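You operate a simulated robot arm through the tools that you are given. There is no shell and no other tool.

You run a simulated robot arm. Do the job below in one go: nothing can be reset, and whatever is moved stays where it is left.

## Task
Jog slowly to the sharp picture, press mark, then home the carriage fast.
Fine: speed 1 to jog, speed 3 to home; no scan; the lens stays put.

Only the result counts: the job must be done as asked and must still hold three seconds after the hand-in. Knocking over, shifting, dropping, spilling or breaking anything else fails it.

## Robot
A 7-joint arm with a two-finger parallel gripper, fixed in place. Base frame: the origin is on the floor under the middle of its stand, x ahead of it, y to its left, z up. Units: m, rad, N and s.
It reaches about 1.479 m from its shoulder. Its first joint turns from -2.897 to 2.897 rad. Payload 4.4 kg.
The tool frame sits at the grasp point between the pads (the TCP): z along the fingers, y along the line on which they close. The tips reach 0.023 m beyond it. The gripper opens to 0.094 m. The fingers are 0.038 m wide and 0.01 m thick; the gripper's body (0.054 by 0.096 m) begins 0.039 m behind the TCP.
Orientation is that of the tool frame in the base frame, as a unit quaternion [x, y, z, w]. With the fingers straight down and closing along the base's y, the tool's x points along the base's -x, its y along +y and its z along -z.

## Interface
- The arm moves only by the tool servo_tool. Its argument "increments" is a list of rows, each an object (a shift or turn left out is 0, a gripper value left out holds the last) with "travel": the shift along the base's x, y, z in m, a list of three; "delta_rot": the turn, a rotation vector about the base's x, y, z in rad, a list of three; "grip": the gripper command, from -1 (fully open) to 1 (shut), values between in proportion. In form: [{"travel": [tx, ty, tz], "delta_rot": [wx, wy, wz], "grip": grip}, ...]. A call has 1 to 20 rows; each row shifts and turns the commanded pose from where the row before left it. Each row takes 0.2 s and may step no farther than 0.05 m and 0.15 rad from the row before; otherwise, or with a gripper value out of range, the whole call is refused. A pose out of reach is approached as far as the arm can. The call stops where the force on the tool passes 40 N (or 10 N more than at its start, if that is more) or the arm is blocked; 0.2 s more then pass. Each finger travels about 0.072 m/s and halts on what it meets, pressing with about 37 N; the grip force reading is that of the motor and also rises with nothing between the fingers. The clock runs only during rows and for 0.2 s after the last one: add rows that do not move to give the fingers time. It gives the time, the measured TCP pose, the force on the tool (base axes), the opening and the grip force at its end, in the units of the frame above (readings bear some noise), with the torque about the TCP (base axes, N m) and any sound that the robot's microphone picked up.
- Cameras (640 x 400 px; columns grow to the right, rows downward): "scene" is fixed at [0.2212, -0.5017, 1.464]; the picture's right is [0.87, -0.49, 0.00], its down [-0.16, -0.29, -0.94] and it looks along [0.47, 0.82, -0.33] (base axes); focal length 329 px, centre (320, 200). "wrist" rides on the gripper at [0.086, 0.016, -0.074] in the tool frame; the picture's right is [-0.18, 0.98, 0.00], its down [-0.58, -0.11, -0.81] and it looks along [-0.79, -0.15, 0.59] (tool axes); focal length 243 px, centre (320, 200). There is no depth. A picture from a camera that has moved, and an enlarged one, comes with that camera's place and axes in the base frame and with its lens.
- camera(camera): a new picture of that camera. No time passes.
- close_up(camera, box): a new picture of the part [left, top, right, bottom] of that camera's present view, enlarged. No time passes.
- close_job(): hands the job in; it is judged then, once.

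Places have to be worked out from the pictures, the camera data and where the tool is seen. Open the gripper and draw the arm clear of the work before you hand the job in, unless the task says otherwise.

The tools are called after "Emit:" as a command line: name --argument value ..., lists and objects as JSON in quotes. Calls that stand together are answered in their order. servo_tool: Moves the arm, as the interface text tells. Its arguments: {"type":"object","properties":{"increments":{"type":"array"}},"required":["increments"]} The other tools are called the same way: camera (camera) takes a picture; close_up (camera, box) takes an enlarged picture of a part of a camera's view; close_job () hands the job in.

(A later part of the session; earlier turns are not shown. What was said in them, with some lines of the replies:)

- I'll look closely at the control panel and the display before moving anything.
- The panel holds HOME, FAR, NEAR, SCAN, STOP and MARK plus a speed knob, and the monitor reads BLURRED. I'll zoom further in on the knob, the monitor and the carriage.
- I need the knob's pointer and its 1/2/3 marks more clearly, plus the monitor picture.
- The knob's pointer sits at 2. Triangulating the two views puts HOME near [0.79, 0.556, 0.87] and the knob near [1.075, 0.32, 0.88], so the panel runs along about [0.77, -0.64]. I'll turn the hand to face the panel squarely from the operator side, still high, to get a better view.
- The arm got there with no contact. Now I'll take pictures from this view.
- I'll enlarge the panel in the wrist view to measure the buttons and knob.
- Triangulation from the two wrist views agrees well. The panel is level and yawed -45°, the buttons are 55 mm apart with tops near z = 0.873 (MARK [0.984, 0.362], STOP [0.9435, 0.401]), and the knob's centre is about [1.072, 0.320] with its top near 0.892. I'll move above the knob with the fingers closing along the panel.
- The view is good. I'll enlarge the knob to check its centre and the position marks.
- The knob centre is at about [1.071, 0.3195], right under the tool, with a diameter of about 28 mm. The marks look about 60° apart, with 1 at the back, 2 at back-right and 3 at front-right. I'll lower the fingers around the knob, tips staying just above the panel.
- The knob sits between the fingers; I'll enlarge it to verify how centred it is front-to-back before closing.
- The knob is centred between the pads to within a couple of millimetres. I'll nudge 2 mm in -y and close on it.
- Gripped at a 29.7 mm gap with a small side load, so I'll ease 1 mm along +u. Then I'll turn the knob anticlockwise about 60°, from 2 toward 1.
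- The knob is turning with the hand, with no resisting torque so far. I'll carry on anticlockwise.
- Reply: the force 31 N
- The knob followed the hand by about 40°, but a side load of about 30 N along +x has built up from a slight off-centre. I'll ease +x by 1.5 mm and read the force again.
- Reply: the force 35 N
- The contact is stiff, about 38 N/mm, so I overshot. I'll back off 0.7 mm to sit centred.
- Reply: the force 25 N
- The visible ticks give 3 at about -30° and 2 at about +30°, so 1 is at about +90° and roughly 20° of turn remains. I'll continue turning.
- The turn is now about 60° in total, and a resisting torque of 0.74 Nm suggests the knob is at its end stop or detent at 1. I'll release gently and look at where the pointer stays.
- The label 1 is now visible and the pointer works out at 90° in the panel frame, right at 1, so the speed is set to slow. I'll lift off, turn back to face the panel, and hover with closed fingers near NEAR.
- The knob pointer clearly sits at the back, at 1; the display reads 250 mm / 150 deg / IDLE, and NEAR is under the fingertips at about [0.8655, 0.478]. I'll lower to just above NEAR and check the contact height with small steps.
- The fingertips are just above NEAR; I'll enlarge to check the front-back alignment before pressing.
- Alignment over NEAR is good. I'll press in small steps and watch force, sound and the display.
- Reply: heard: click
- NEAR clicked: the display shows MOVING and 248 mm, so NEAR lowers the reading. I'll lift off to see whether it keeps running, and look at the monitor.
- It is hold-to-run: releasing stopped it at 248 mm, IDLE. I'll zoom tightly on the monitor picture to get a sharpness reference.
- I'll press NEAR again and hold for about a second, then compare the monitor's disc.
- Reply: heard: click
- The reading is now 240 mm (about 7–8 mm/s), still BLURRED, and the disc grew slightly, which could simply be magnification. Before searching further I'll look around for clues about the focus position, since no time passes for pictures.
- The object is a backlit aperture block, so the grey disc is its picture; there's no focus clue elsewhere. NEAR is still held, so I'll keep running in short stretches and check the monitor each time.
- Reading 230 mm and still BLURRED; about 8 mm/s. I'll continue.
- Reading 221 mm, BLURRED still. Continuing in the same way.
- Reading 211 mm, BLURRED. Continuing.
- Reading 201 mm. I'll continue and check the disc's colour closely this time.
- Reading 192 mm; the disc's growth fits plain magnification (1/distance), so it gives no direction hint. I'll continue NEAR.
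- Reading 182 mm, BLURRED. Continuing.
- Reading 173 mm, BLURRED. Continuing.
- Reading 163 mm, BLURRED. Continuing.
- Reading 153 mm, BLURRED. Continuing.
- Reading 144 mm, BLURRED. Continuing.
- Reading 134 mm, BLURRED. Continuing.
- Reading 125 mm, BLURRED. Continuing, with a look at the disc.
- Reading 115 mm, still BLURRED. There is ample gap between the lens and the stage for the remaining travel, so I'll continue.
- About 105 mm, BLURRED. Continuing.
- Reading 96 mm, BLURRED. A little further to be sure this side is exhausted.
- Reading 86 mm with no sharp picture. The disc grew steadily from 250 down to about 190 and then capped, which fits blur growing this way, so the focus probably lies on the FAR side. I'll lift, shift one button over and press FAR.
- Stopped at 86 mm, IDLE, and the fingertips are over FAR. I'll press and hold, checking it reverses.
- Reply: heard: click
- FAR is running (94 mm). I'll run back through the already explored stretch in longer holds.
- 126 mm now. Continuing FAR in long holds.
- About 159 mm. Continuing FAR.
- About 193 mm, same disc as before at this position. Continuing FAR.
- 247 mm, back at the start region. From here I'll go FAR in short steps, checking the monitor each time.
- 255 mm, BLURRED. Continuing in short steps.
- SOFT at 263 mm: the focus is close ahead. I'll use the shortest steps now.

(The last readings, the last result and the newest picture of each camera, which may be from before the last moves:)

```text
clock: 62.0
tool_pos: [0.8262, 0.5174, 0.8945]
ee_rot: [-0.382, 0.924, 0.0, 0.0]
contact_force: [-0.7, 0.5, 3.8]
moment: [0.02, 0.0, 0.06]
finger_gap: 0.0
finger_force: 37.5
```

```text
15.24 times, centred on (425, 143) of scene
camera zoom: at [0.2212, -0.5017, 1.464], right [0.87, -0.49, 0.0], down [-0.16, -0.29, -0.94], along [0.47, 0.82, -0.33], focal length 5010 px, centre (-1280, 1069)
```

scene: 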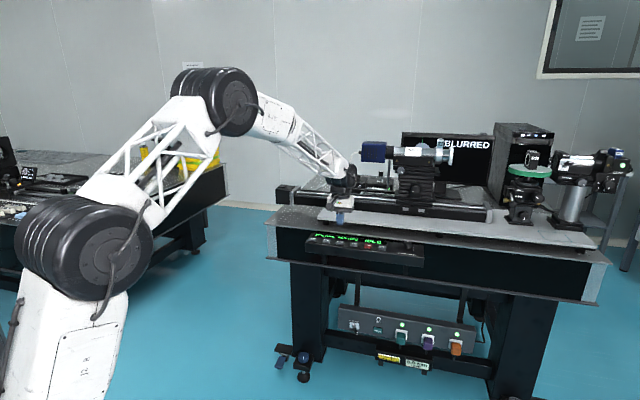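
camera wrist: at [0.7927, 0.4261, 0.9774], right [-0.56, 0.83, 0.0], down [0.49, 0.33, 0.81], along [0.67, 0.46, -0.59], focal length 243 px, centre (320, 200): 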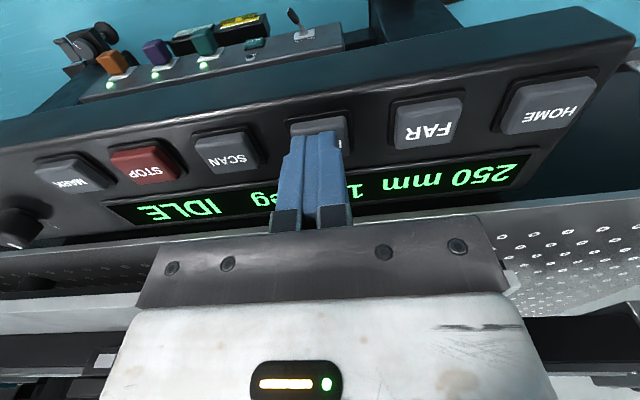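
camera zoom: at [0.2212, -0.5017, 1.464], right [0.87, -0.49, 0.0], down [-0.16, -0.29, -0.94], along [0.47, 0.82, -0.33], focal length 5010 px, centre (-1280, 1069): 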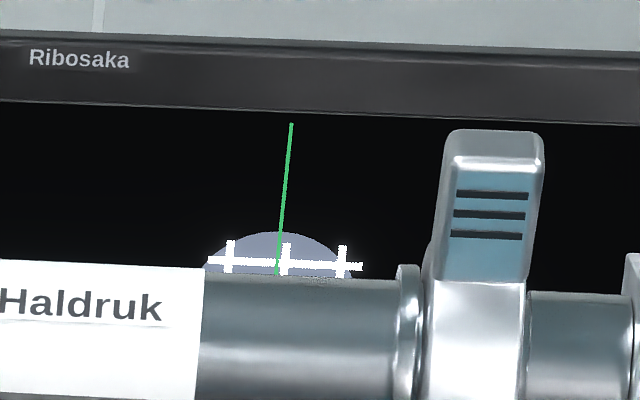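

267 mm, SOFT; the blur disc is shrinking and the target's lines now show. One more short step.

Emit:
servo_tool --increments '[{}]'

Emit:
close_up --camera "scene" --box '[300, 120, 500, 265]'

Emit:
close_up --camera "scene" --box '[404, 134, 446, 152]'

```text
clock: 62.4
tool_pos: [0.8278, 0.5175, 0.895]
ee_rot: [-0.383, 0.924, 0.001, -0.001]
contact_force: [-0.5, -0.4, 4.7]
moment: [-0.03, 0.02, -0.05]
finger_gap: 0.0
finger_force: 37.0
```

```text
2.76 times, centred on (400, 192) of scene
camera zoom: at [0.2212, -0.5017, 1.464], right [0.87, -0.49, 0.0], down [-0.16, -0.29, -0.94], along [0.47, 0.82, -0.33], focal length 907 px, centre (99, 221)
```

zoom: 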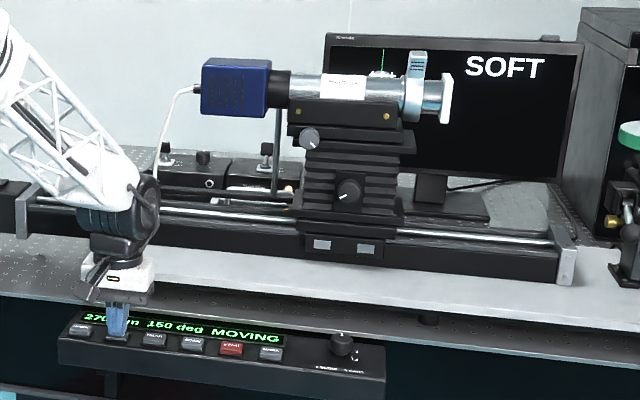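

```text
15.24 times, centred on (425, 143) of scene
camera zoom: at [0.2212, -0.5017, 1.464], right [0.87, -0.49, 0.0], down [-0.16, -0.29, -0.94], along [0.47, 0.82, -0.33], focal length 5010 px, centre (-1280, 1069)
```

zoom: 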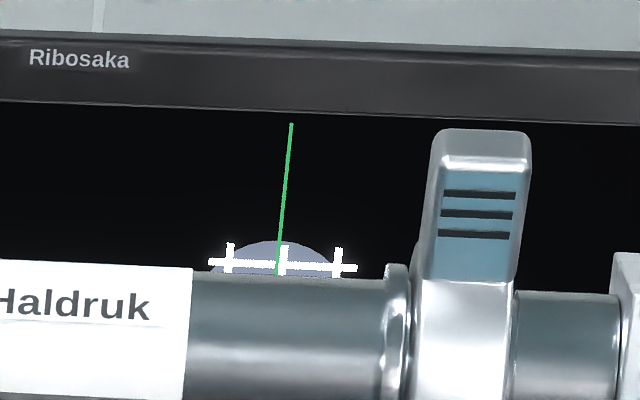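

270 mm, still SOFT but improving. Another short step.

Emit:
servo_tool --increments '[{}]'

Emit:
close_up --camera "scene" --box '[300, 120, 500, 265]'

Emit:
close_up --camera "scene" --box '[404, 134, 446, 152]'

```text
clock: 62.8
tool_pos: [0.8276, 0.5148, 0.8946]
ee_rot: [-0.383, 0.924, 0.0, 0.0]
contact_force: [0.0, 0.1, 2.8]
moment: [0.03, -0.04, 0.05]
finger_gap: 0.0
finger_force: 37.3
```

```text
2.76 times, centred on (400, 192) of scene
camera zoom: at [0.2212, -0.5017, 1.464], right [0.87, -0.49, 0.0], down [-0.16, -0.29, -0.94], along [0.47, 0.82, -0.33], focal length 907 px, centre (99, 221)
```

zoom: 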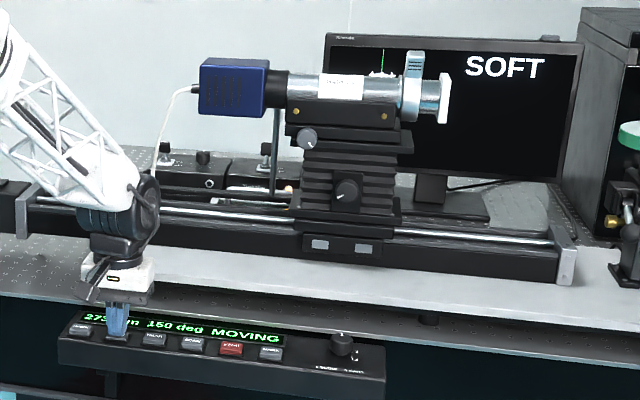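

```text
15.24 times, centred on (425, 143) of scene
camera zoom: at [0.2212, -0.5017, 1.464], right [0.87, -0.49, 0.0], down [-0.16, -0.29, -0.94], along [0.47, 0.82, -0.33], focal length 5010 px, centre (-1280, 1069)
```

zoom: 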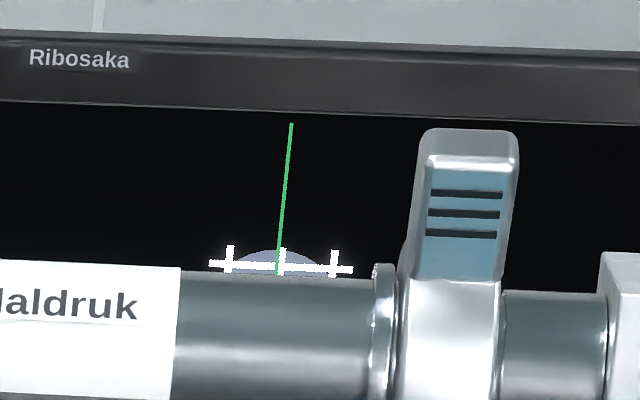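

273 mm, SOFT, disc smaller again. Another short step.

Emit:
servo_tool --increments '[{}]'

Emit:
close_up --camera "scene" --box '[300, 120, 500, 265]'

Emit:
close_up --camera "scene" --box '[404, 134, 446, 152]'

```text
clock: 63.2
tool_pos: [0.8273, 0.5162, 0.8943]
ee_rot: [-0.382, 0.924, 0.0, 0.0]
contact_force: [-0.8, 0.1, 3.8]
moment: [-0.01, 0.02, -0.03]
finger_gap: 0.0
finger_force: 37.3
```

```text
2.76 times, centred on (400, 192) of scene
camera zoom: at [0.2212, -0.5017, 1.464], right [0.87, -0.49, 0.0], down [-0.16, -0.29, -0.94], along [0.47, 0.82, -0.33], focal length 907 px, centre (99, 221)
```

zoom: 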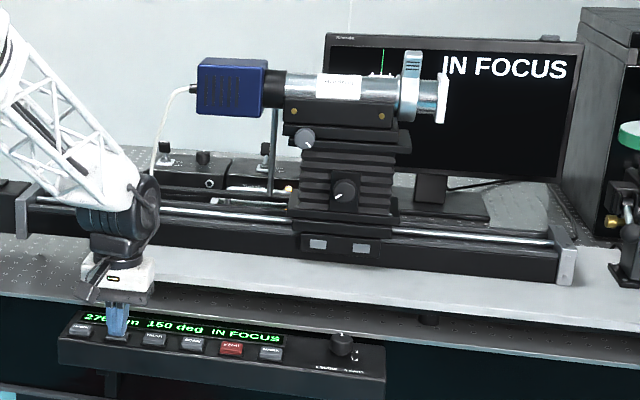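

```text
15.24 times, centred on (425, 143) of scene
camera zoom: at [0.2212, -0.5017, 1.464], right [0.87, -0.49, 0.0], down [-0.16, -0.29, -0.94], along [0.47, 0.82, -0.33], focal length 5010 px, centre (-1280, 1069)
```

zoom: 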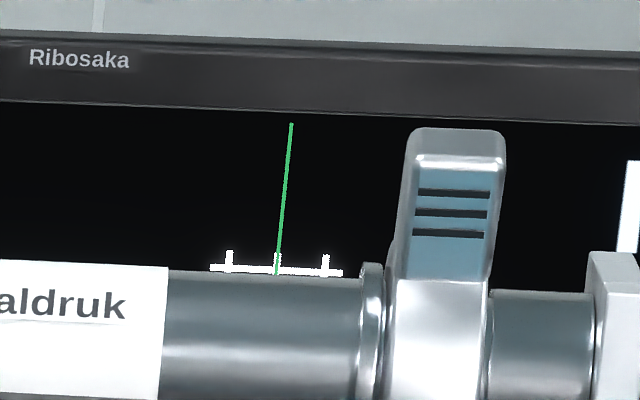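

IN FOCUS at about 276 mm, shown on both the monitor and the panel. I'll lift off quickly to stop here.

Emit:
servo_tool --increments '[{"travel": [0, 0, 0.045]}]'

Emit:
close_up --camera "scene" --box '[300, 120, 500, 265]'

Emit:
close_up --camera "scene" --box '[300, 225, 430, 275]'

```text
clock: 63.6
tool_pos: [0.8264, 0.517, 0.9392]
ee_rot: [-0.382, 0.924, 0.0, -0.002]
contact_force: [-0.3, -0.1, -0.9]
moment: [0.03, 0.01, 0.01]
finger_gap: 0.0002
finger_force: 37.2
```

```text
2.76 times, centred on (400, 192) of scene
camera zoom: at [0.2212, -0.5017, 1.464], right [0.87, -0.49, 0.0], down [-0.16, -0.29, -0.94], along [0.47, 0.82, -0.33], focal length 907 px, centre (99, 221)
```

zoom: 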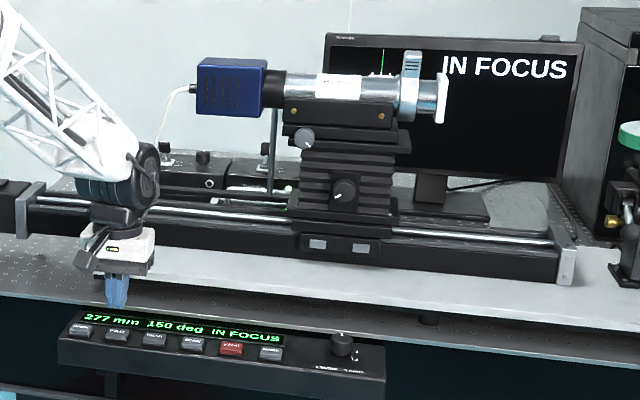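

```text
4.92 times, centred on (365, 250) of scene
camera zoom: at [0.2212, -0.5017, 1.464], right [0.87, -0.49, 0.0], down [-0.16, -0.29, -0.94], along [0.47, 0.82, -0.33], focal length 1618 px, centre (98, -46)
```

zoom: 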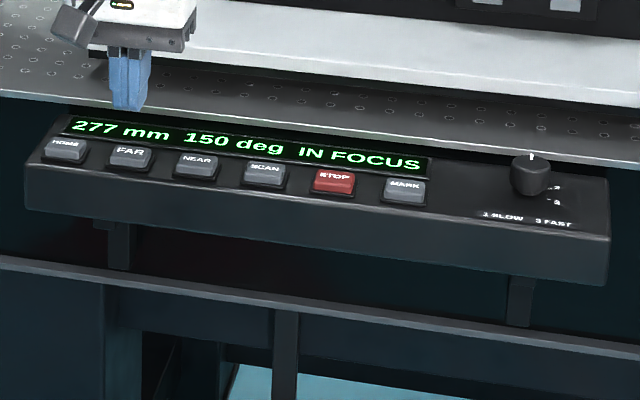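

Stopped at 277 mm, IN FOCUS and holding. Now I'll traverse above the panel to MARK and hover there.

Emit:
servo_tool --increments '[{"travel": [0.0311, -0.0311, 0]}, {"travel": [0.0311, -0.0311, 0]}, {"travel": [0.0311, -0.0311, 0]}, {"travel": [0.0311, -0.0311, 0]}, {"travel": [0.0312, -0.0312, 0]}, {}, {"travel": [0, 0, -0.02]}, {"travel": [0, 0, -0.016]}, {}]'

Emit:
close_up --camera "wrist" --box '[200, 50, 500, 220]'

Emit:
close_up --camera "scene" --box '[340, 225, 430, 275]'

```text
clock: 65.6
tool_pos: [0.9824, 0.362, 0.9043]
ee_rot: [-0.382, 0.924, 0.001, 0.0]
contact_force: [0.0, 0.0, 0.4]
moment: [-0.01, 0.03, -0.01]
finger_gap: 0.0
finger_force: 37.0
```

```text
2.13 times, centred on (350, 135) of wrist
camera zoom: at [0.9095, 0.3112, 0.9785], right [-0.56, 0.83, 0.0], down [0.49, 0.33, 0.81], along [0.67, 0.46, -0.59], focal length 518 px, centre (256, 339)
```

zoom: 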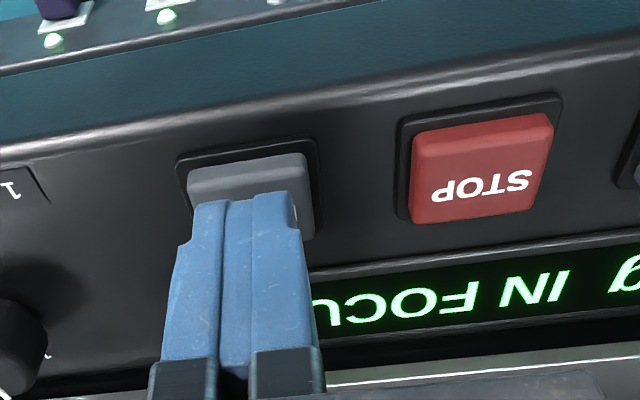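

```text
7.11 times, centred on (385, 250) of scene
camera zoom: at [0.2212, -0.5017, 1.464], right [0.87, -0.49, 0.0], down [-0.16, -0.29, -0.94], along [0.47, 0.82, -0.33], focal length 2338 px, centre (-142, -156)
```

zoom: 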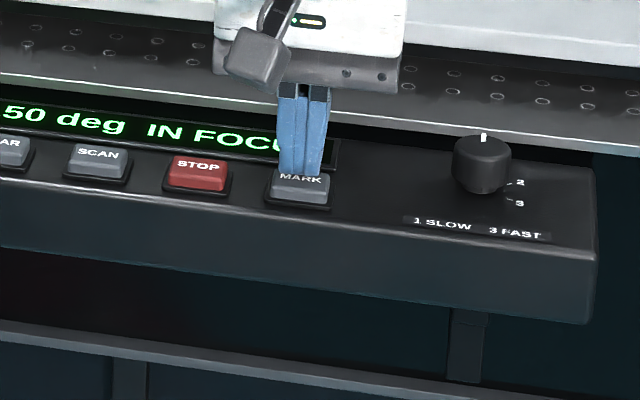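

The fingertips are centred over MARK and the panel still shows IN FOCUS. I'll press MARK and release.

Emit:
servo_tool --increments '[{"travel": [0, 0, -0.005]}, {"travel": [0, 0, -0.0045]}, {}]'

Emit:
close_up --camera "scene" --box '[300, 225, 430, 275]'

Emit:
close_up --camera "wrist" --box '[200, 50, 640, 220]'

```text
clock: 66.4
tool_pos: [0.9828, 0.3615, 0.8961]
ee_rot: [-0.383, 0.924, 0.0, 0.001]
contact_force: [0.9, -0.1, 2.6]
moment: [0.0, -0.01, 0.02]
finger_gap: 0.0
finger_force: 37.1
heard: click
```

```text
4.92 times, centred on (365, 250) of scene
camera zoom: at [0.2212, -0.5017, 1.464], right [0.87, -0.49, 0.0], down [-0.16, -0.29, -0.94], along [0.47, 0.82, -0.33], focal length 1618 px, centre (98, -46)
```

zoom: 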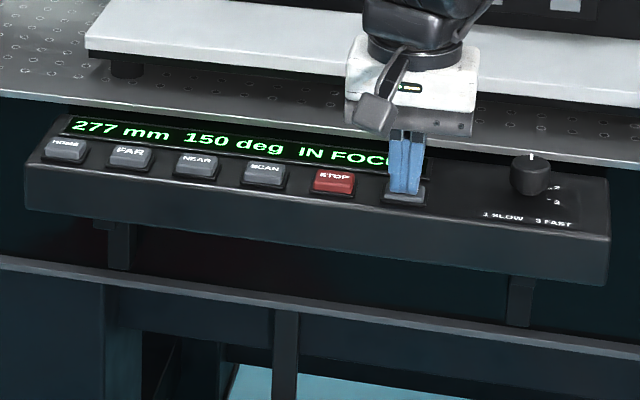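

```text
1.45 times, centred on (420, 135) of wrist
camera zoom: at [0.9098, 0.3109, 0.9695], right [-0.56, 0.83, 0.0], down [0.49, 0.33, 0.81], along [0.67, 0.46, -0.59], focal length 353 px, centre (174, 294)
```

zoom: 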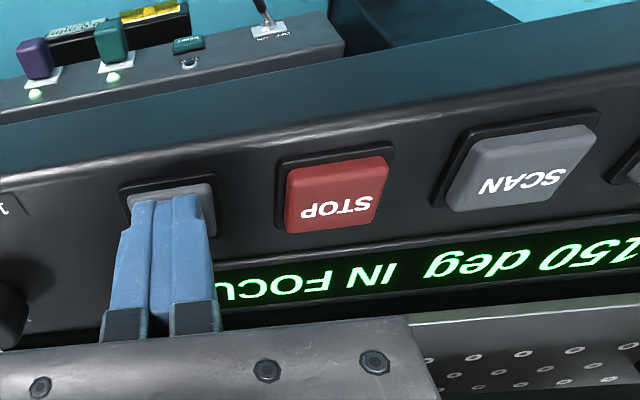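

MARK clicked. I'll lift off and look at the panel and monitor for any confirmation.

Emit:
servo_tool --increments '[{"travel": [0, 0, 0.035]}, {"travel": [0, 0, 0.03]}]'

Emit:
camera --camera "scene"

Emit:
close_up --camera "scene" --box '[300, 225, 430, 275]'

Emit:
close_up --camera "scene" --box '[390, 120, 500, 190]'

```text
clock: 67.0
tool_pos: [0.9836, 0.3606, 0.9594]
ee_rot: [-0.383, 0.924, 0.0, 0.0]
contact_force: [0.5, -0.1, -0.3]
moment: [0.02, -0.01, -0.01]
finger_gap: 0.0
finger_force: 37.0
```

```text
taken
```

scene: 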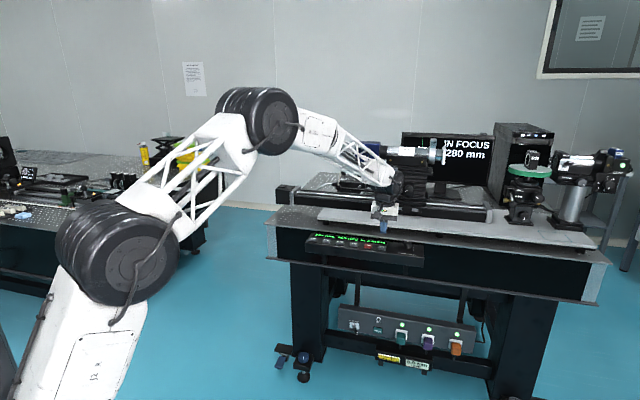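

```text
4.92 times, centred on (365, 250) of scene
camera zoom: at [0.2212, -0.5017, 1.464], right [0.87, -0.49, 0.0], down [-0.16, -0.29, -0.94], along [0.47, 0.82, -0.33], focal length 1618 px, centre (98, -46)
```

zoom: 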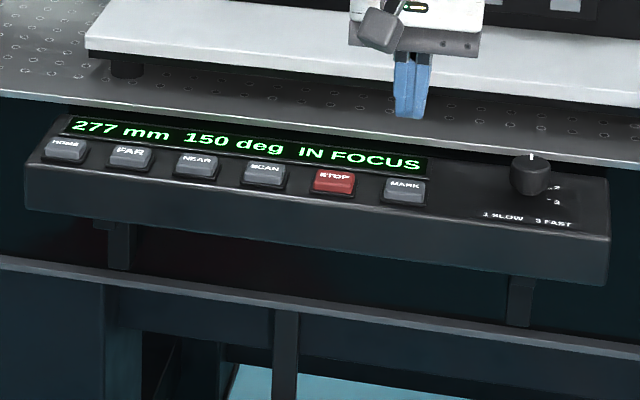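

```text
5.71 times, centred on (445, 155) of scene
camera zoom: at [0.2212, -0.5017, 1.464], right [0.87, -0.49, 0.0], down [-0.16, -0.29, -0.94], along [0.47, 0.82, -0.33], focal length 1879 px, centre (-394, 457)
```

zoom: 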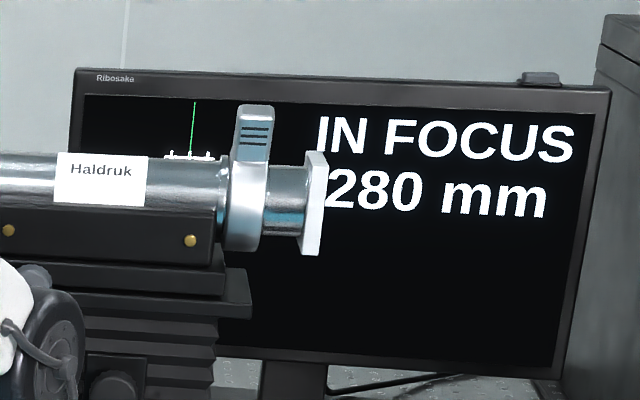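

The monitor now shows the recorded mark "280 mm" under IN FOCUS, so MARK registered. Next I go back over the knob with the gripper partly open, turned to the same yaw it had at position 1.

Emit:
servo_tool --increments '[{"travel": [0.01294, -0.0059, 0.0014], "delta_rot": [0, 0, 0.15], "grip": -0.17}, {"travel": [0.01294, -0.0059, 0.0014], "delta_rot": [0, 0, 0.15]}, {"travel": [0.01294, -0.0059, 0.0014], "delta_rot": [0, 0, 0.15]}, {"travel": [0.01294, -0.0059, 0.0014], "delta_rot": [0, 0, 0.15]}, {"travel": [0.01294, -0.0059, 0.0014], "delta_rot": [0, 0, 0.15]}, {"travel": [0.01294, -0.0059, 0.0014], "delta_rot": [0, 0, 0.15]}, {"travel": [0.01296, -0.0059, 0.0016], "delta_rot": [0, 0, 0.15]}, {}, {}]'

Emit:
camera --camera "wrist"

Emit:
close_up --camera "scene" --box '[370, 190, 450, 275]'

```text
clock: 69.0
tool_pos: [1.0729, 0.3204, 0.9682]
ee_rot: [0.794, -0.607, 0.0, 0.001]
contact_force: [0.0, 0.1, -0.2]
moment: [-0.04, -0.01, 0.07]
finger_gap: 0.0551
finger_force: 0.0
```

```text
taken
camera wrist: at [1.0807, 0.2318, 1.0434], right [-1.0, -0.08, 0.0], down [-0.05, 0.59, 0.81], along [-0.06, 0.8, -0.59], focal length 243 px, centre (320, 200)
```

wrist: 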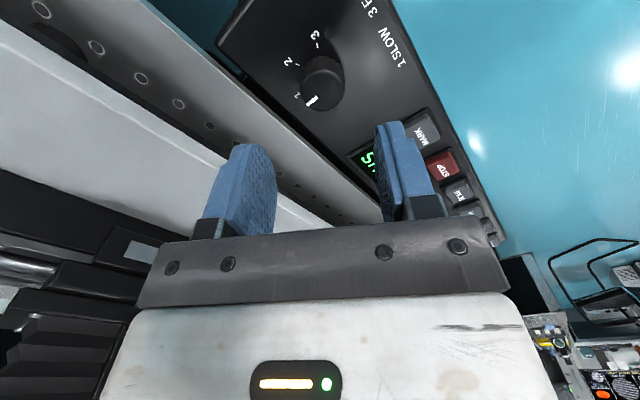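

```text
4.71 times, centred on (410, 232) of scene
camera zoom: at [0.2212, -0.5017, 1.464], right [0.87, -0.49, 0.0], down [-0.16, -0.29, -0.94], along [0.47, 0.82, -0.33], focal length 1547 px, centre (-104, 47)
```

zoom: 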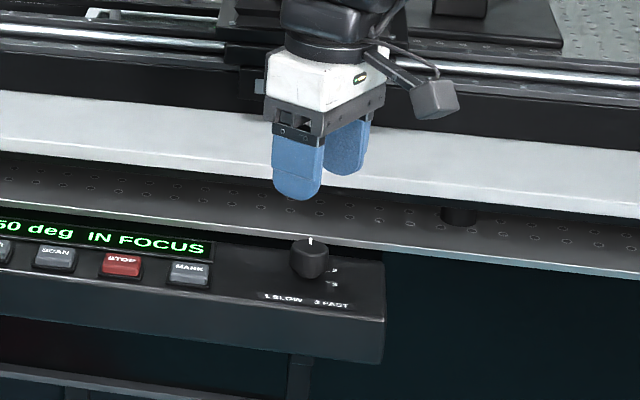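

The knob clearly points at 1 in this view. I'll enlarge it to confirm the angle between marks.

Emit:
close_up --camera "wrist" --box '[264, 20, 376, 120]'

```text
4.00 times, centred on (320, 70) of wrist
camera zoom: at [1.0807, 0.2318, 1.0434], right [-1.0, -0.08, 0.0], down [-0.05, 0.59, 0.81], along [-0.06, 0.8, -0.59], focal length 970 px, centre (320, 720)
```

zoom: 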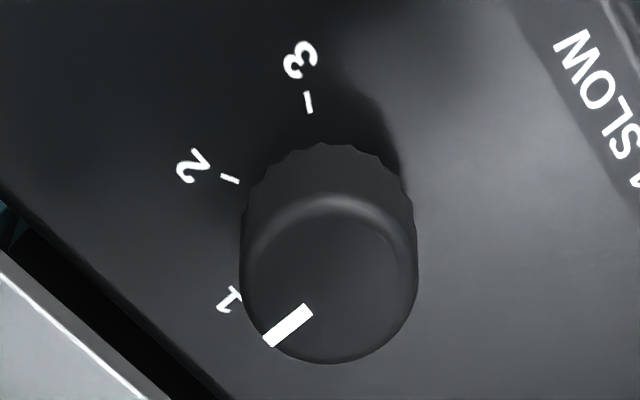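

The marks compute to +91°, +29° and -31°, a 60° spacing, so 1→3 is 120° clockwise. I'll lower around the knob and close.

Emit:
servo_tool --increments '[{"travel": [0, 0, -0.0147]}, {"travel": [0, 0, -0.0147]}, {"travel": [0, 0, -0.0147]}, {"travel": [0, 0, -0.0147]}, {"travel": [0, 0, -0.0147]}, {}, {"grip": 0.3}, {"grip": 0.6}, {"grip": 0.75}, {}, {}]'

```text
clock: 71.2
tool_pos: [1.0719, 0.32, 0.8951]
ee_rot: [0.794, -0.608, 0.0, 0.0]
contact_force: [-11.6, -5.6, 3.6]
moment: [0.28, 0.07, -0.14]
finger_gap: 0.0293
finger_force: 44.9
stopped in row 10: the force on the tool passed its limit at 41 N (the readings are from after the stop); the commanded pose is now the measured one
```

Gripped; a brief side-load spike stopped the call and re-centred the command, leaving about 13 N. I'll now turn clockwise in short calls while watching the force.

Emit:
servo_tool --increments '[{"delta_rot": [0, 0, -0.1]}, {"delta_rot": [0, 0, -0.1]}, {"delta_rot": [0, 0, -0.1]}, {"delta_rot": [0, 0, -0.1]}, {"delta_rot": [0, 0, -0.1]}]'

Emit:
close_up --camera "wrist" --box '[220, 90, 420, 220]'

```text
clock: 72.4
tool_pos: [1.0732, 0.3207, 0.895]
ee_rot: [-0.619, 0.786, 0.0, 0.0]
contact_force: [-8.1, -4.1, 5.2]
moment: [-0.51, -0.03, 0.01]
finger_gap: 0.0296
finger_force: 44.7
```

```text
3.08 times, centred on (320, 155) of wrist
camera zoom: at [1.0366, 0.2392, 0.9692], right [-0.91, 0.41, 0.0], down [0.24, 0.54, 0.81], along [0.33, 0.74, -0.59], focal length 746 px, centre (320, 338)
```

zoom: 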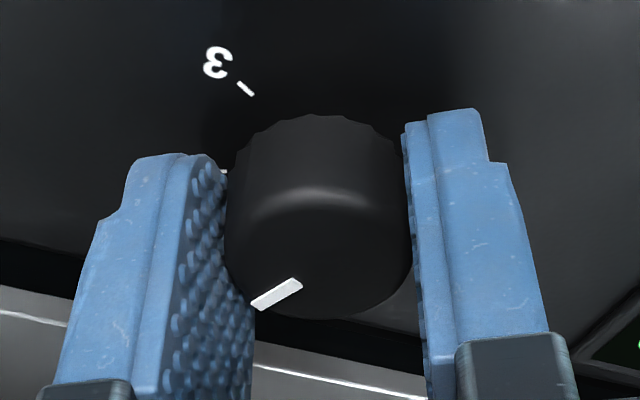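

The knob follows the hand with low forces. Continuing clockwise.

Emit:
servo_tool --increments '[{"delta_rot": [0, 0, -0.1]}, {"delta_rot": [0, 0, -0.1]}, {"delta_rot": [0, 0, -0.1]}, {"delta_rot": [0, 0, -0.1]}, {"delta_rot": [0, 0, -0.1]}]'

```text
clock: 73.6
tool_pos: [1.0734, 0.3201, 0.8948]
ee_rot: [-0.404, 0.915, 0.001, 0.0]
contact_force: [20.4, -2.6, 2.3]
moment: [0.53, -1.17, 0.0]
finger_gap: 0.0298
finger_force: 45.5
```

About 16 N has built up along +u; I'll ease 0.4 mm that way while continuing the turn.

Emit:
servo_tool --increments '[{"travel": [0.0003, -0.0003, 0], "delta_rot": [0, 0, -0.1]}, {"delta_rot": [0, 0, -0.1]}, {"delta_rot": [0, 0, -0.1]}, {"delta_rot": [0, 0, -0.1]}]'

Emit:
close_up --camera "wrist" --box '[220, 90, 420, 220]'

Emit:
close_up --camera "scene" --box '[370, 200, 450, 265]'

```text
clock: 74.6
tool_pos: [1.0737, 0.3197, 0.8952]
ee_rot: [-0.215, 0.977, 0.001, 0.0]
contact_force: [15.1, -12.0, 8.6]
moment: [-0.09, -0.98, -0.01]
finger_gap: 0.0298
finger_force: 45.1
```

```text
3.08 times, centred on (320, 155) of wrist
camera zoom: at [0.9877, 0.2973, 0.9692], right [-0.25, 0.97, 0.0], down [0.57, 0.14, 0.81], along [0.78, 0.2, -0.59], focal length 746 px, centre (320, 338)
```

zoom: 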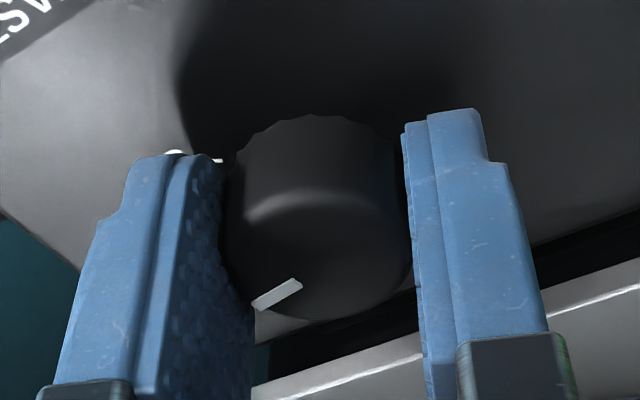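

```text
6.15 times, centred on (410, 232) of scene
camera zoom: at [0.2212, -0.5017, 1.464], right [0.87, -0.49, 0.0], down [-0.16, -0.29, -0.94], along [0.47, 0.82, -0.33], focal length 2023 px, centre (-234, 0)
```

zoom: 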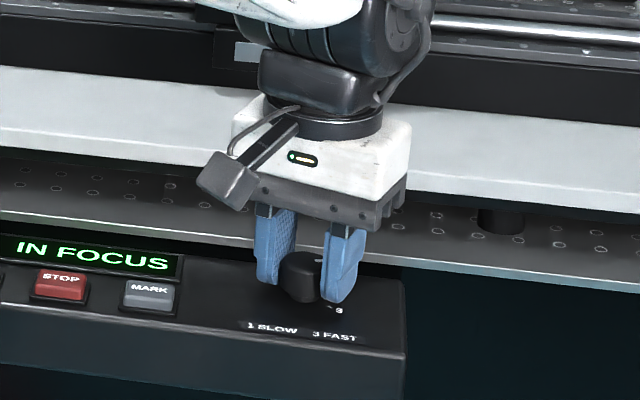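

1.4 rad turned so far; about 0.69 rad remains. Easing slightly along the side load and continuing.

Emit:
servo_tool --increments '[{"travel": [0.0002, -0.0004, 0], "delta_rot": [0, 0, -0.1]}, {"delta_rot": [0, 0, -0.1]}, {"delta_rot": [0, 0, -0.1]}, {"delta_rot": [0, 0, -0.1]}]'

```text
clock: 75.6
tool_pos: [1.073, 0.3193, 0.8946]
ee_rot: [-0.016, 1.0, 0.0, 0.0]
contact_force: [23.7, -8.8, 7.1]
moment: [-0.26, -0.1, 0.01]
finger_gap: 0.0296
finger_force: 45.0
```

Side load is about 25 N; easing again. About 0.29 rad remains to reach 3.

Emit:
servo_tool --increments '[{"travel": [0.0004, -0.0002, 0], "delta_rot": [0, 0, -0.08]}, {"delta_rot": [0, 0, -0.08]}, {"delta_rot": [0, 0, -0.07]}, {"delta_rot": [0, 0, -0.06]}, {}]'

Emit:
close_up --camera "wrist" --box '[220, 90, 420, 220]'

Emit:
close_up --camera "scene" --box '[370, 200, 450, 265]'

```text
clock: 76.8
tool_pos: [1.0735, 0.3195, 0.8948]
ee_rot: [0.127, 0.992, 0.001, 0.0]
contact_force: [-21.9, -10.3, 19.4]
moment: [-0.57, 0.76, -0.01]
finger_gap: 0.0292
finger_force: 45.1
```

```text
3.08 times, centred on (320, 155) of wrist
camera zoom: at [0.9937, 0.3559, 0.9692], right [0.43, 0.9, 0.0], down [0.54, -0.25, 0.81], along [0.73, -0.34, -0.59], focal length 746 px, centre (320, 338)
```

zoom: 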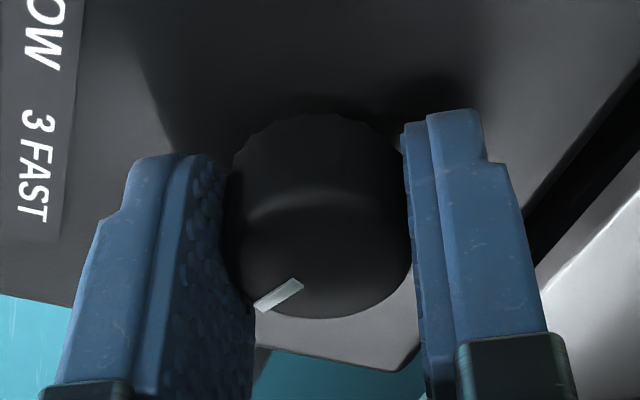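

```text
6.15 times, centred on (410, 232) of scene
camera zoom: at [0.2212, -0.5017, 1.464], right [0.87, -0.49, 0.0], down [-0.16, -0.29, -0.94], along [0.47, 0.82, -0.33], focal length 2023 px, centre (-234, 0)
```

zoom: 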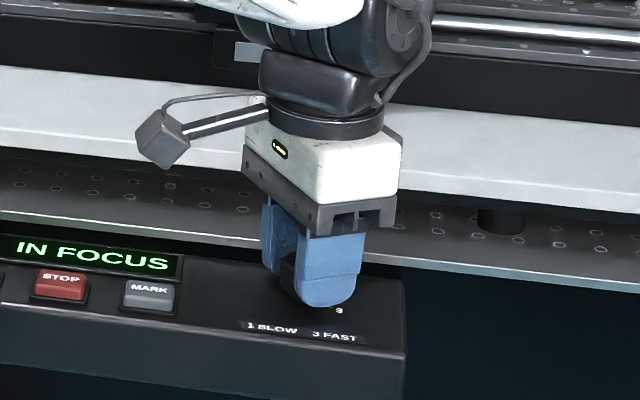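

The turn totals 120° with the pointer unmoved in the hand frame, so it should be at 3. I'll release and inspect.

Emit:
servo_tool --increments '[{"grip": -0.1}, {"grip": -0.17}, {}, {}, {"travel": [0, 0, 0.03]}, {"travel": [0, 0, 0.035]}, {}]'

Emit:
camera --camera "wrist"

Emit:
close_up --camera "wrist" --box '[250, 20, 390, 145]'

Emit:
close_up --camera "scene" --box '[370, 230, 440, 275]'

```text
clock: 78.4
tool_pos: [1.0732, 0.3176, 0.959]
ee_rot: [0.128, 0.992, 0.001, 0.0]
contact_force: [0.3, 0.2, 0.6]
moment: [-0.02, 0.0, -0.01]
finger_gap: 0.0551
finger_force: 0.1
```

```text
taken
camera wrist: at [0.9943, 0.3546, 1.0335], right [0.43, 0.9, 0.0], down [0.53, -0.25, 0.81], along [0.73, -0.34, -0.59], focal length 243 px, centre (320, 200)
```

wrist: 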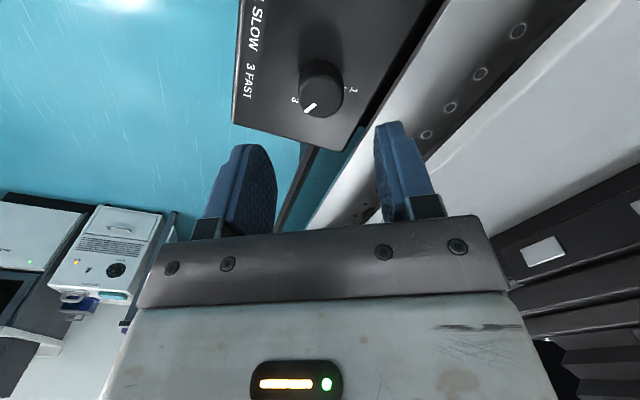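

```text
3.20 times, centred on (320, 82) of wrist
camera zoom: at [0.9943, 0.3546, 1.0335], right [0.43, 0.9, 0.0], down [0.53, -0.25, 0.81], along [0.73, -0.34, -0.59], focal length 776 px, centre (320, 576)
```

zoom: 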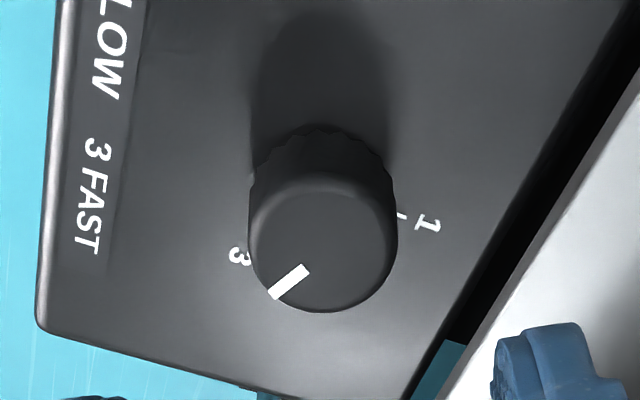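

```text
8.89 times, centred on (405, 252) of scene
camera zoom: at [0.2212, -0.5017, 1.464], right [0.87, -0.49, 0.0], down [-0.16, -0.29, -0.94], along [0.47, 0.82, -0.33], focal length 2922 px, centre (-436, -267)
```

zoom: 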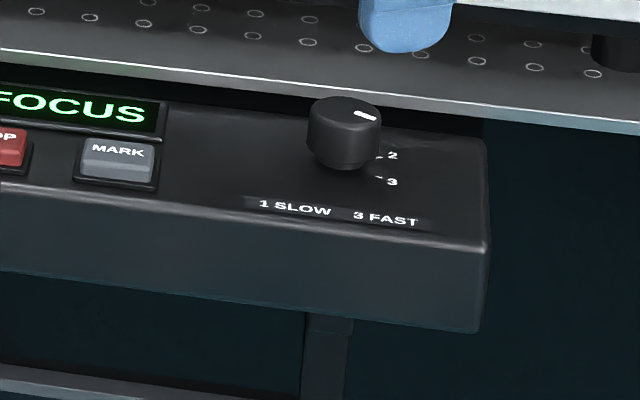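

The pointer computes to about -27° beside the "3", and the scene view agrees, so the speed is now fast. I'll close the fingers, turn back, and travel along the panel to HOME.

Emit:
servo_tool --increments '[{"travel": [-0.03166, 0.0263, 0.001], "delta_rot": [0, 0, 0.1156], "grip": 1}, {"travel": [-0.03166, 0.0263, 0], "delta_rot": [0, 0, 0.1156]}, {"travel": [-0.03166, 0.0263, 0], "delta_rot": [0, 0, 0.1156]}, {"travel": [-0.03166, 0.0263, 0], "delta_rot": [0, 0, 0.1156]}, {"travel": [-0.03166, 0.0263, 0], "delta_rot": [0, 0, 0.1156]}, {"travel": [-0.03166, 0.0263, 0], "delta_rot": [0, 0, 0.1156]}, {"travel": [-0.03166, 0.0263, 0], "delta_rot": [0, 0, 0.1156]}, {"travel": [-0.03166, 0.0263, 0], "delta_rot": [0, 0, 0.1156]}, {"travel": [-0.03162, 0.0263, 0], "delta_rot": [0, 0, 0.1152]}, {}, {"travel": [0, 0, -0.03]}, {"travel": [0, 0, -0.0275]}, {}]'

Emit:
close_up --camera "wrist" --box '[200, 50, 500, 220]'

Emit:
close_up --camera "scene" --box '[290, 220, 430, 280]'

```text
clock: 81.2
tool_pos: [0.7886, 0.5582, 0.9017]
ee_rot: [-0.383, 0.924, 0.001, 0.0]
contact_force: [0.2, -0.5, -0.3]
moment: [-0.01, -0.06, -0.01]
finger_gap: 0.0
finger_force: 36.9
```

```text
2.13 times, centred on (350, 135) of wrist
camera zoom: at [0.7147, 0.5072, 0.9766], right [-0.56, 0.83, 0.0], down [0.49, 0.33, 0.81], along [0.67, 0.46, -0.59], focal length 518 px, centre (256, 339)
```

zoom: 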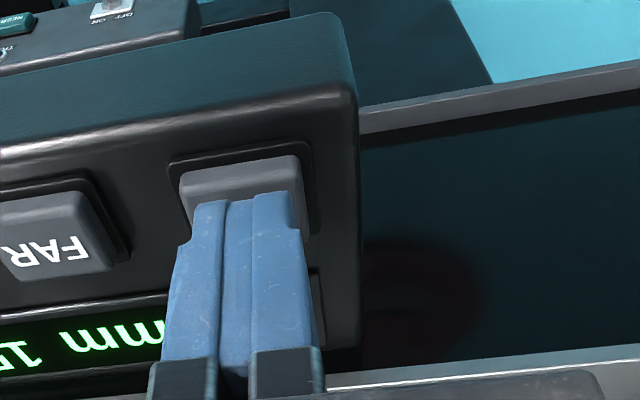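

```text
4.57 times, centred on (360, 250) of scene
camera zoom: at [0.2212, -0.5017, 1.464], right [0.87, -0.49, 0.0], down [-0.16, -0.29, -0.94], along [0.47, 0.82, -0.33], focal length 1503 px, centre (137, -29)
```

zoom: 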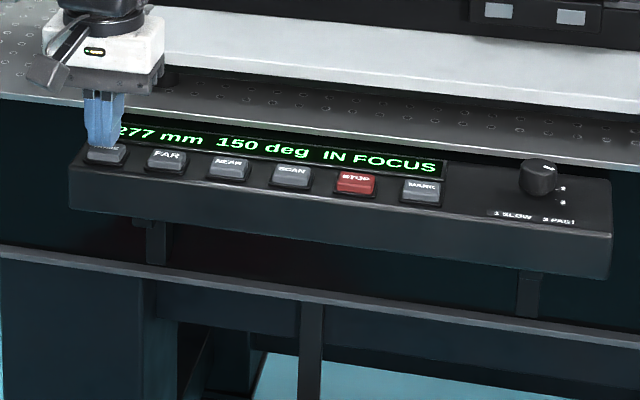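

The fingertips are over HOME, with the carriage path well behind the hand (rail near 1.25 m versus 0.95 m front-back). I'll press HOME and see how it responds.

Emit:
servo_tool --increments '[{"travel": [0, 0, -0.005]}, {"travel": [0, 0, -0.004]}]'

Emit:
close_up --camera "scene" --box '[290, 120, 500, 265]'

Emit:
close_up --camera "scene" --box '[290, 220, 430, 280]'

```text
clock: 81.8
tool_pos: [0.7869, 0.5562, 0.8947]
ee_rot: [-0.383, 0.924, 0.001, 0.0]
contact_force: [-1.7, 1.9, 6.4]
moment: [0.03, 0.02, -0.02]
finger_gap: 0.0
finger_force: 37.3
heard: click
```

```text
2.76 times, centred on (395, 192) of scene
camera zoom: at [0.2212, -0.5017, 1.464], right [0.87, -0.49, 0.0], down [-0.16, -0.29, -0.94], along [0.47, 0.82, -0.33], focal length 907 px, centre (113, 221)
```

zoom: 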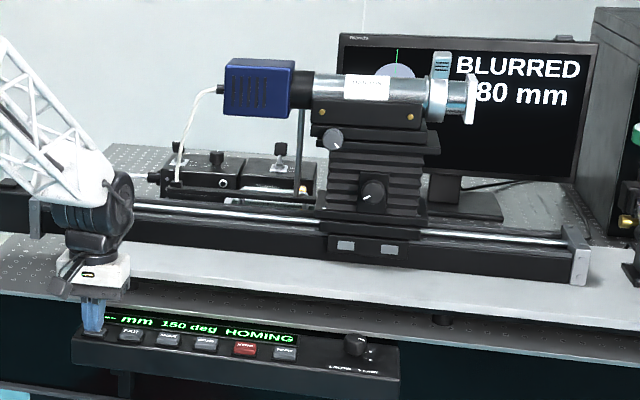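

```text
4.57 times, centred on (360, 250) of scene
camera zoom: at [0.2212, -0.5017, 1.464], right [0.87, -0.49, 0.0], down [-0.16, -0.29, -0.94], along [0.47, 0.82, -0.33], focal length 1503 px, centre (137, -29)
```

zoom: 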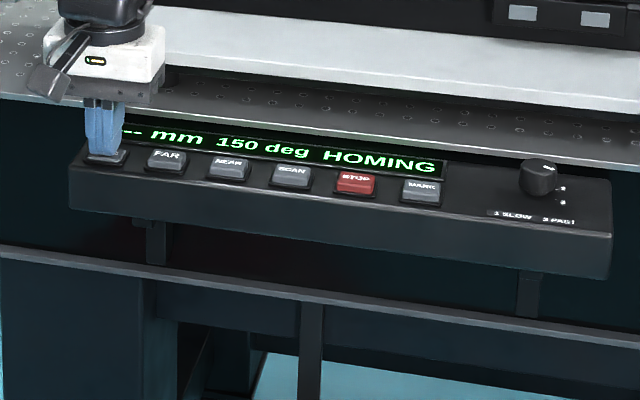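

HOMING started, the carriage moving fast toward the near end. I'll keep the button held until it finishes, to be safe.

Emit:
servo_tool --increments '[{}, {}, {}, {}]'

Emit:
close_up --camera "scene" --box '[290, 120, 540, 275]'

Emit:
close_up --camera "scene" --box '[290, 220, 430, 280]'

```text
clock: 82.8
tool_pos: [0.788, 0.5559, 0.8947]
ee_rot: [-0.383, 0.924, 0.001, 0.0]
contact_force: [0.2, 2.3, 6.5]
moment: [0.02, -0.01, -0.02]
finger_gap: 0.0
finger_force: 37.1
```

```text
2.56 times, centred on (415, 198) of scene
camera zoom: at [0.2212, -0.5017, 1.464], right [0.87, -0.49, 0.0], down [-0.16, -0.29, -0.94], along [0.47, 0.82, -0.33], focal length 842 px, centre (77, 206)
```

zoom: 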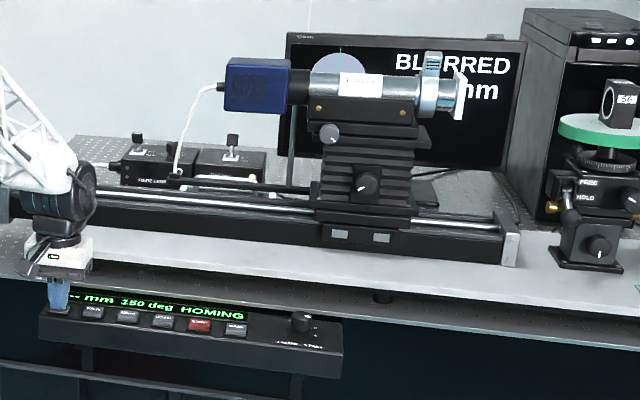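

```text
4.57 times, centred on (360, 250) of scene
camera zoom: at [0.2212, -0.5017, 1.464], right [0.87, -0.49, 0.0], down [-0.16, -0.29, -0.94], along [0.47, 0.82, -0.33], focal length 1503 px, centre (137, -29)
```

zoom: 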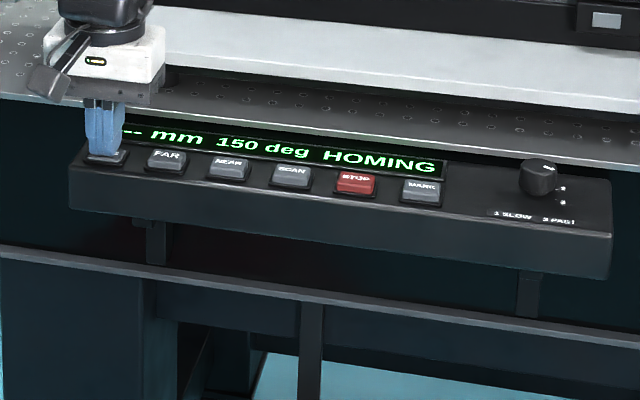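

Homing in progress. I'll hold on for longer.

Emit:
servo_tool --increments '[{}, {}, {}, {}, {}, {}, {}, {}, {}, {}]'

Emit:
close_up --camera "scene" --box '[290, 120, 540, 275]'

Emit:
close_up --camera "scene" --box '[290, 220, 430, 280]'

```text
clock: 85.0
tool_pos: [0.7876, 0.5563, 0.895]
ee_rot: [-0.382, 0.924, 0.001, -0.001]
contact_force: [1.6, -1.7, 7.8]
moment: [-0.01, -0.03, -0.02]
finger_gap: 0.0
finger_force: 36.3
```

```text
2.56 times, centred on (415, 198) of scene
camera zoom: at [0.2212, -0.5017, 1.464], right [0.87, -0.49, 0.0], down [-0.16, -0.29, -0.94], along [0.47, 0.82, -0.33], focal length 842 px, centre (77, 206)
```

zoom: 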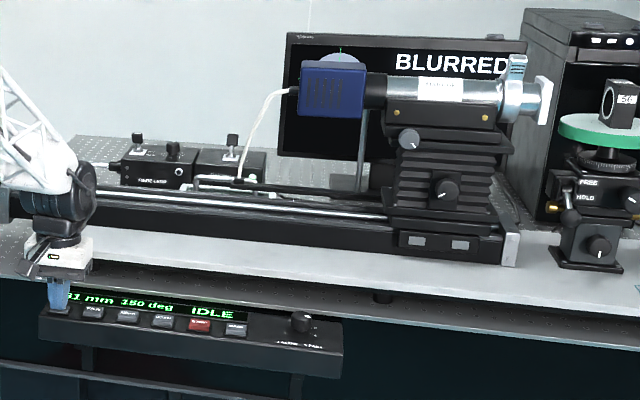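

```text
4.57 times, centred on (360, 250) of scene
camera zoom: at [0.2212, -0.5017, 1.464], right [0.87, -0.49, 0.0], down [-0.16, -0.29, -0.94], along [0.47, 0.82, -0.33], focal length 1503 px, centre (137, -29)
```

zoom: 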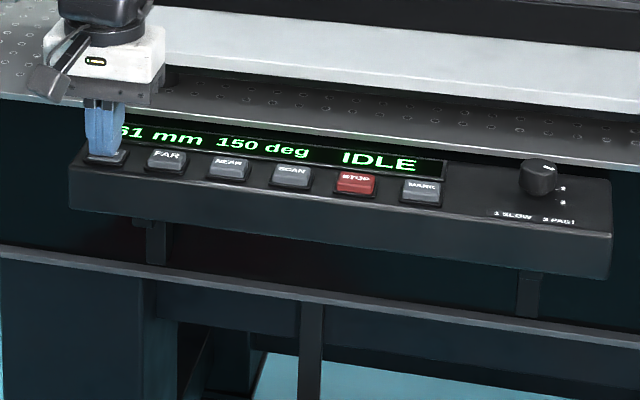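

Homing finished: IDLE with the carriage at the near end of the rail, reading about 61 mm. I'll lift off and read the panel and monitor in full.

Emit:
servo_tool --increments '[{"travel": [0, 0, 0.04]}, {"travel": [0, 0, 0.04]}, {"travel": [-0.02, -0.02, 0.04]}, {"travel": [-0.03, -0.03, 0.02]}, {"travel": [-0.03, -0.03, 0.02]}, {}]'

Emit:
camera --camera "scene"

Emit:
close_up --camera "scene" --box '[290, 220, 430, 280]'

Emit:
close_up --camera "scene" --box '[390, 120, 560, 230]'

```text
clock: 86.4
tool_pos: [0.7065, 0.4751, 1.0546]
ee_rot: [-0.382, 0.924, 0.001, -0.001]
contact_force: [-0.4, -0.7, 0.0]
moment: [-0.02, 0.01, 0.0]
finger_gap: 0.0
finger_force: 37.1
```

```text
taken
```

scene: 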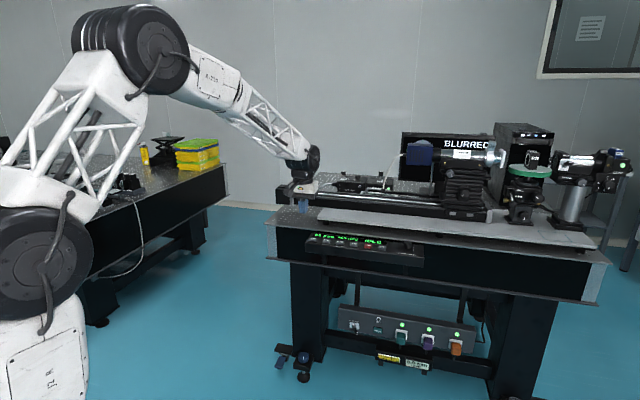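

```text
4.57 times, centred on (360, 250) of scene
camera zoom: at [0.2212, -0.5017, 1.464], right [0.87, -0.49, 0.0], down [-0.16, -0.29, -0.94], along [0.47, 0.82, -0.33], focal length 1503 px, centre (137, -29)
```

zoom: 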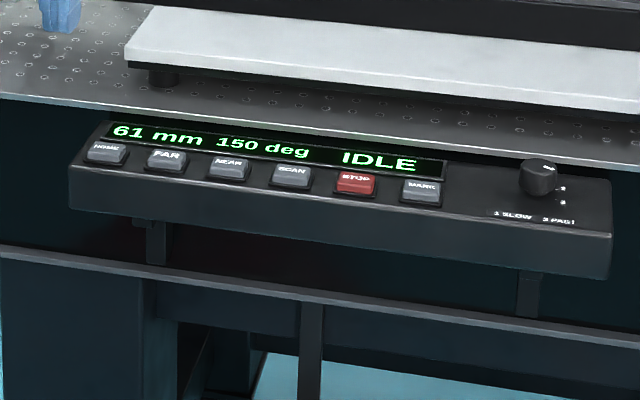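

```text
3.64 times, centred on (475, 175) of scene
camera zoom: at [0.2212, -0.5017, 1.464], right [0.87, -0.49, 0.0], down [-0.16, -0.29, -0.94], along [0.47, 0.82, -0.33], focal length 1196 px, centre (-244, 291)
```

zoom: 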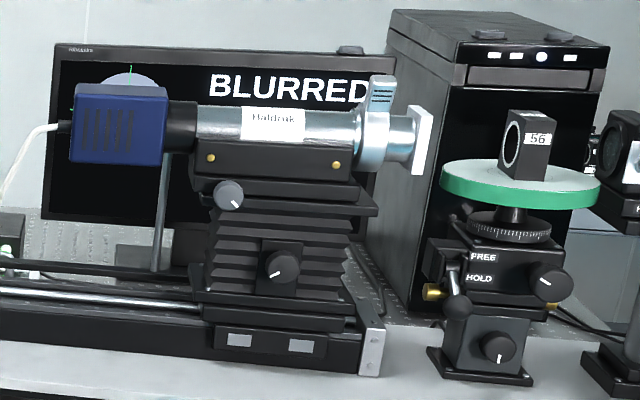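

The panel reads 61 mm, IDLE, and the carriage sits at the end of the rail, so homing is complete. I'll open the gripper, draw the arm well clear, and recheck that the state holds.

Emit:
servo_tool --increments '[{"travel": [-0.02, -0.01, 0.03], "delta_rot": [0, 0, -0.13], "grip": -1}, {"travel": [-0.02, -0.01, 0.03], "delta_rot": [0, 0, -0.13]}, {"travel": [-0.02, -0.01, 0.03], "delta_rot": [0, 0, -0.13]}, {"travel": [-0.02, -0.01, 0.03], "delta_rot": [0, 0, -0.13]}, {"travel": [0, 0, 0.01], "delta_rot": [0, 0, -0.13]}, {"delta_rot": [0, 0, -0.13]}, {}, {}, {}, {}, {}]'

Emit:
camera --camera "scene"

Emit:
close_up --camera "scene" --box '[290, 220, 430, 280]'

Emit:
close_up --camera "scene" --box '[330, 295, 480, 375]'

Emit:
close_up --camera "scene" --box '[400, 200, 500, 240]'

```text
clock: 88.8
tool_pos: [0.6277, 0.4359, 1.1841]
ee_rot: [-0.002, 1.0, 0.001, 0.0]
contact_force: [-0.8, -0.2, -0.2]
moment: [0.0, 0.01, 0.01]
finger_gap: 0.0937
finger_force: 0.1
```

```text
taken
```

scene: 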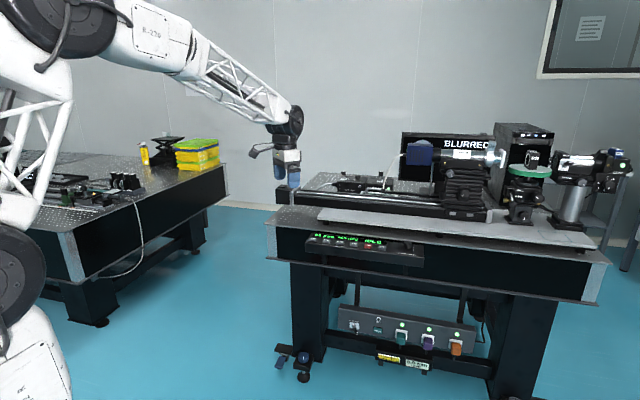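

```text
4.57 times, centred on (360, 250) of scene
camera zoom: at [0.2212, -0.5017, 1.464], right [0.87, -0.49, 0.0], down [-0.16, -0.29, -0.94], along [0.47, 0.82, -0.33], focal length 1503 px, centre (137, -29)
```

zoom: 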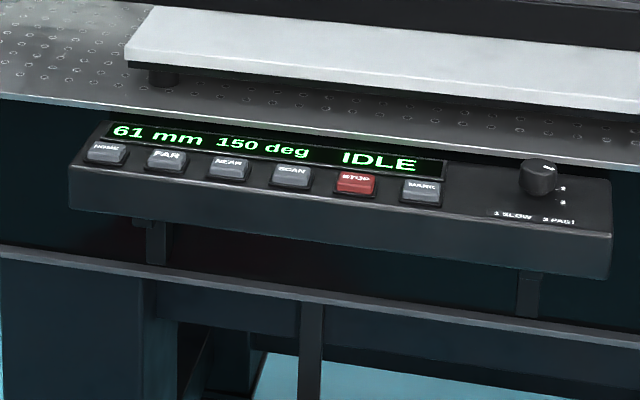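

```text
4.27 times, centred on (405, 335) of scene
camera zoom: at [0.2212, -0.5017, 1.464], right [0.87, -0.49, 0.0], down [-0.16, -0.29, -0.94], along [0.47, 0.82, -0.33], focal length 1403 px, centre (-43, -376)
```

zoom: 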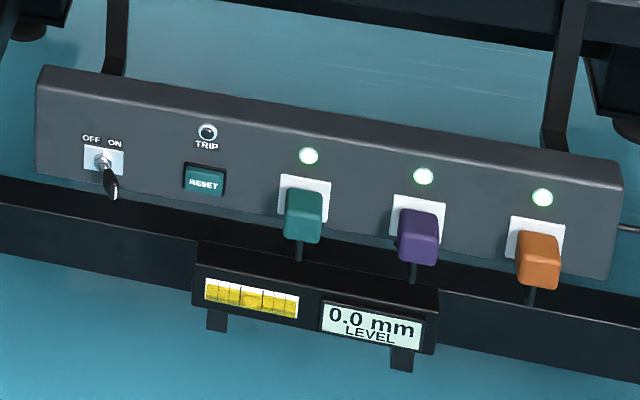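

```text
6.40 times, centred on (450, 220) of scene
camera zoom: at [0.2212, -0.5017, 1.464], right [0.87, -0.49, 0.0], down [-0.16, -0.29, -0.94], along [0.47, 0.82, -0.33], focal length 2104 px, centre (-512, 72)
```

zoom: 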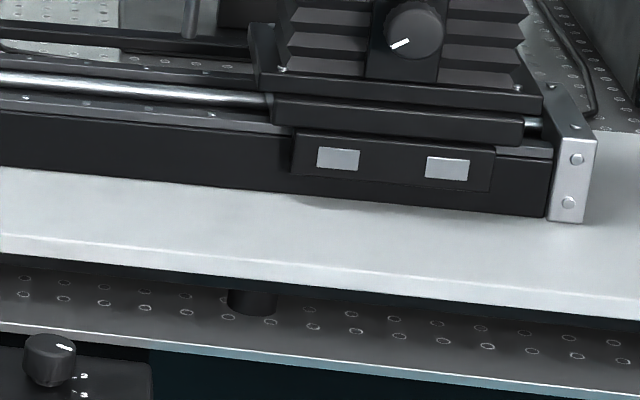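

Nothing has changed since: 61 mm, IDLE, carriage at the end of the rail, knob at 3, level 0.0 mm, no trip. The arm is clear with the gripper open, so I'm handing the job in.

Emit:
close_job

```text
The job is handed in.
```

I did the whole job and handed it in: jogged at speed 1 to the sharp picture, pressed MARK, then homed at speed 3.

- **Jog:** I first jogged NEAR, from 250 mm down to 86 mm, without finding focus. I then went back FAR to 277 mm, where both the panel and the monitor read IN FOCUS.
- **Mark:** I pressed MARK once. The monitor then showed "280 mm" under IN FOCUS. I don't know why that differs from the panel's 277 mm; I took it as the mark being recorded.
- **Home:** With the knob at 3, I pressed HOME and held it until the panel went back to IDLE. The carriage is at the near end of the rail and reads 61 mm.

I did not press SCAN or touch the lens. Before handing in, the panel still read 61 mm and IDLE, the bench level was 0.0 mm and the trip light was off. The gripper is open, the arm is back near its starting position, and the speed knob is still at 3.
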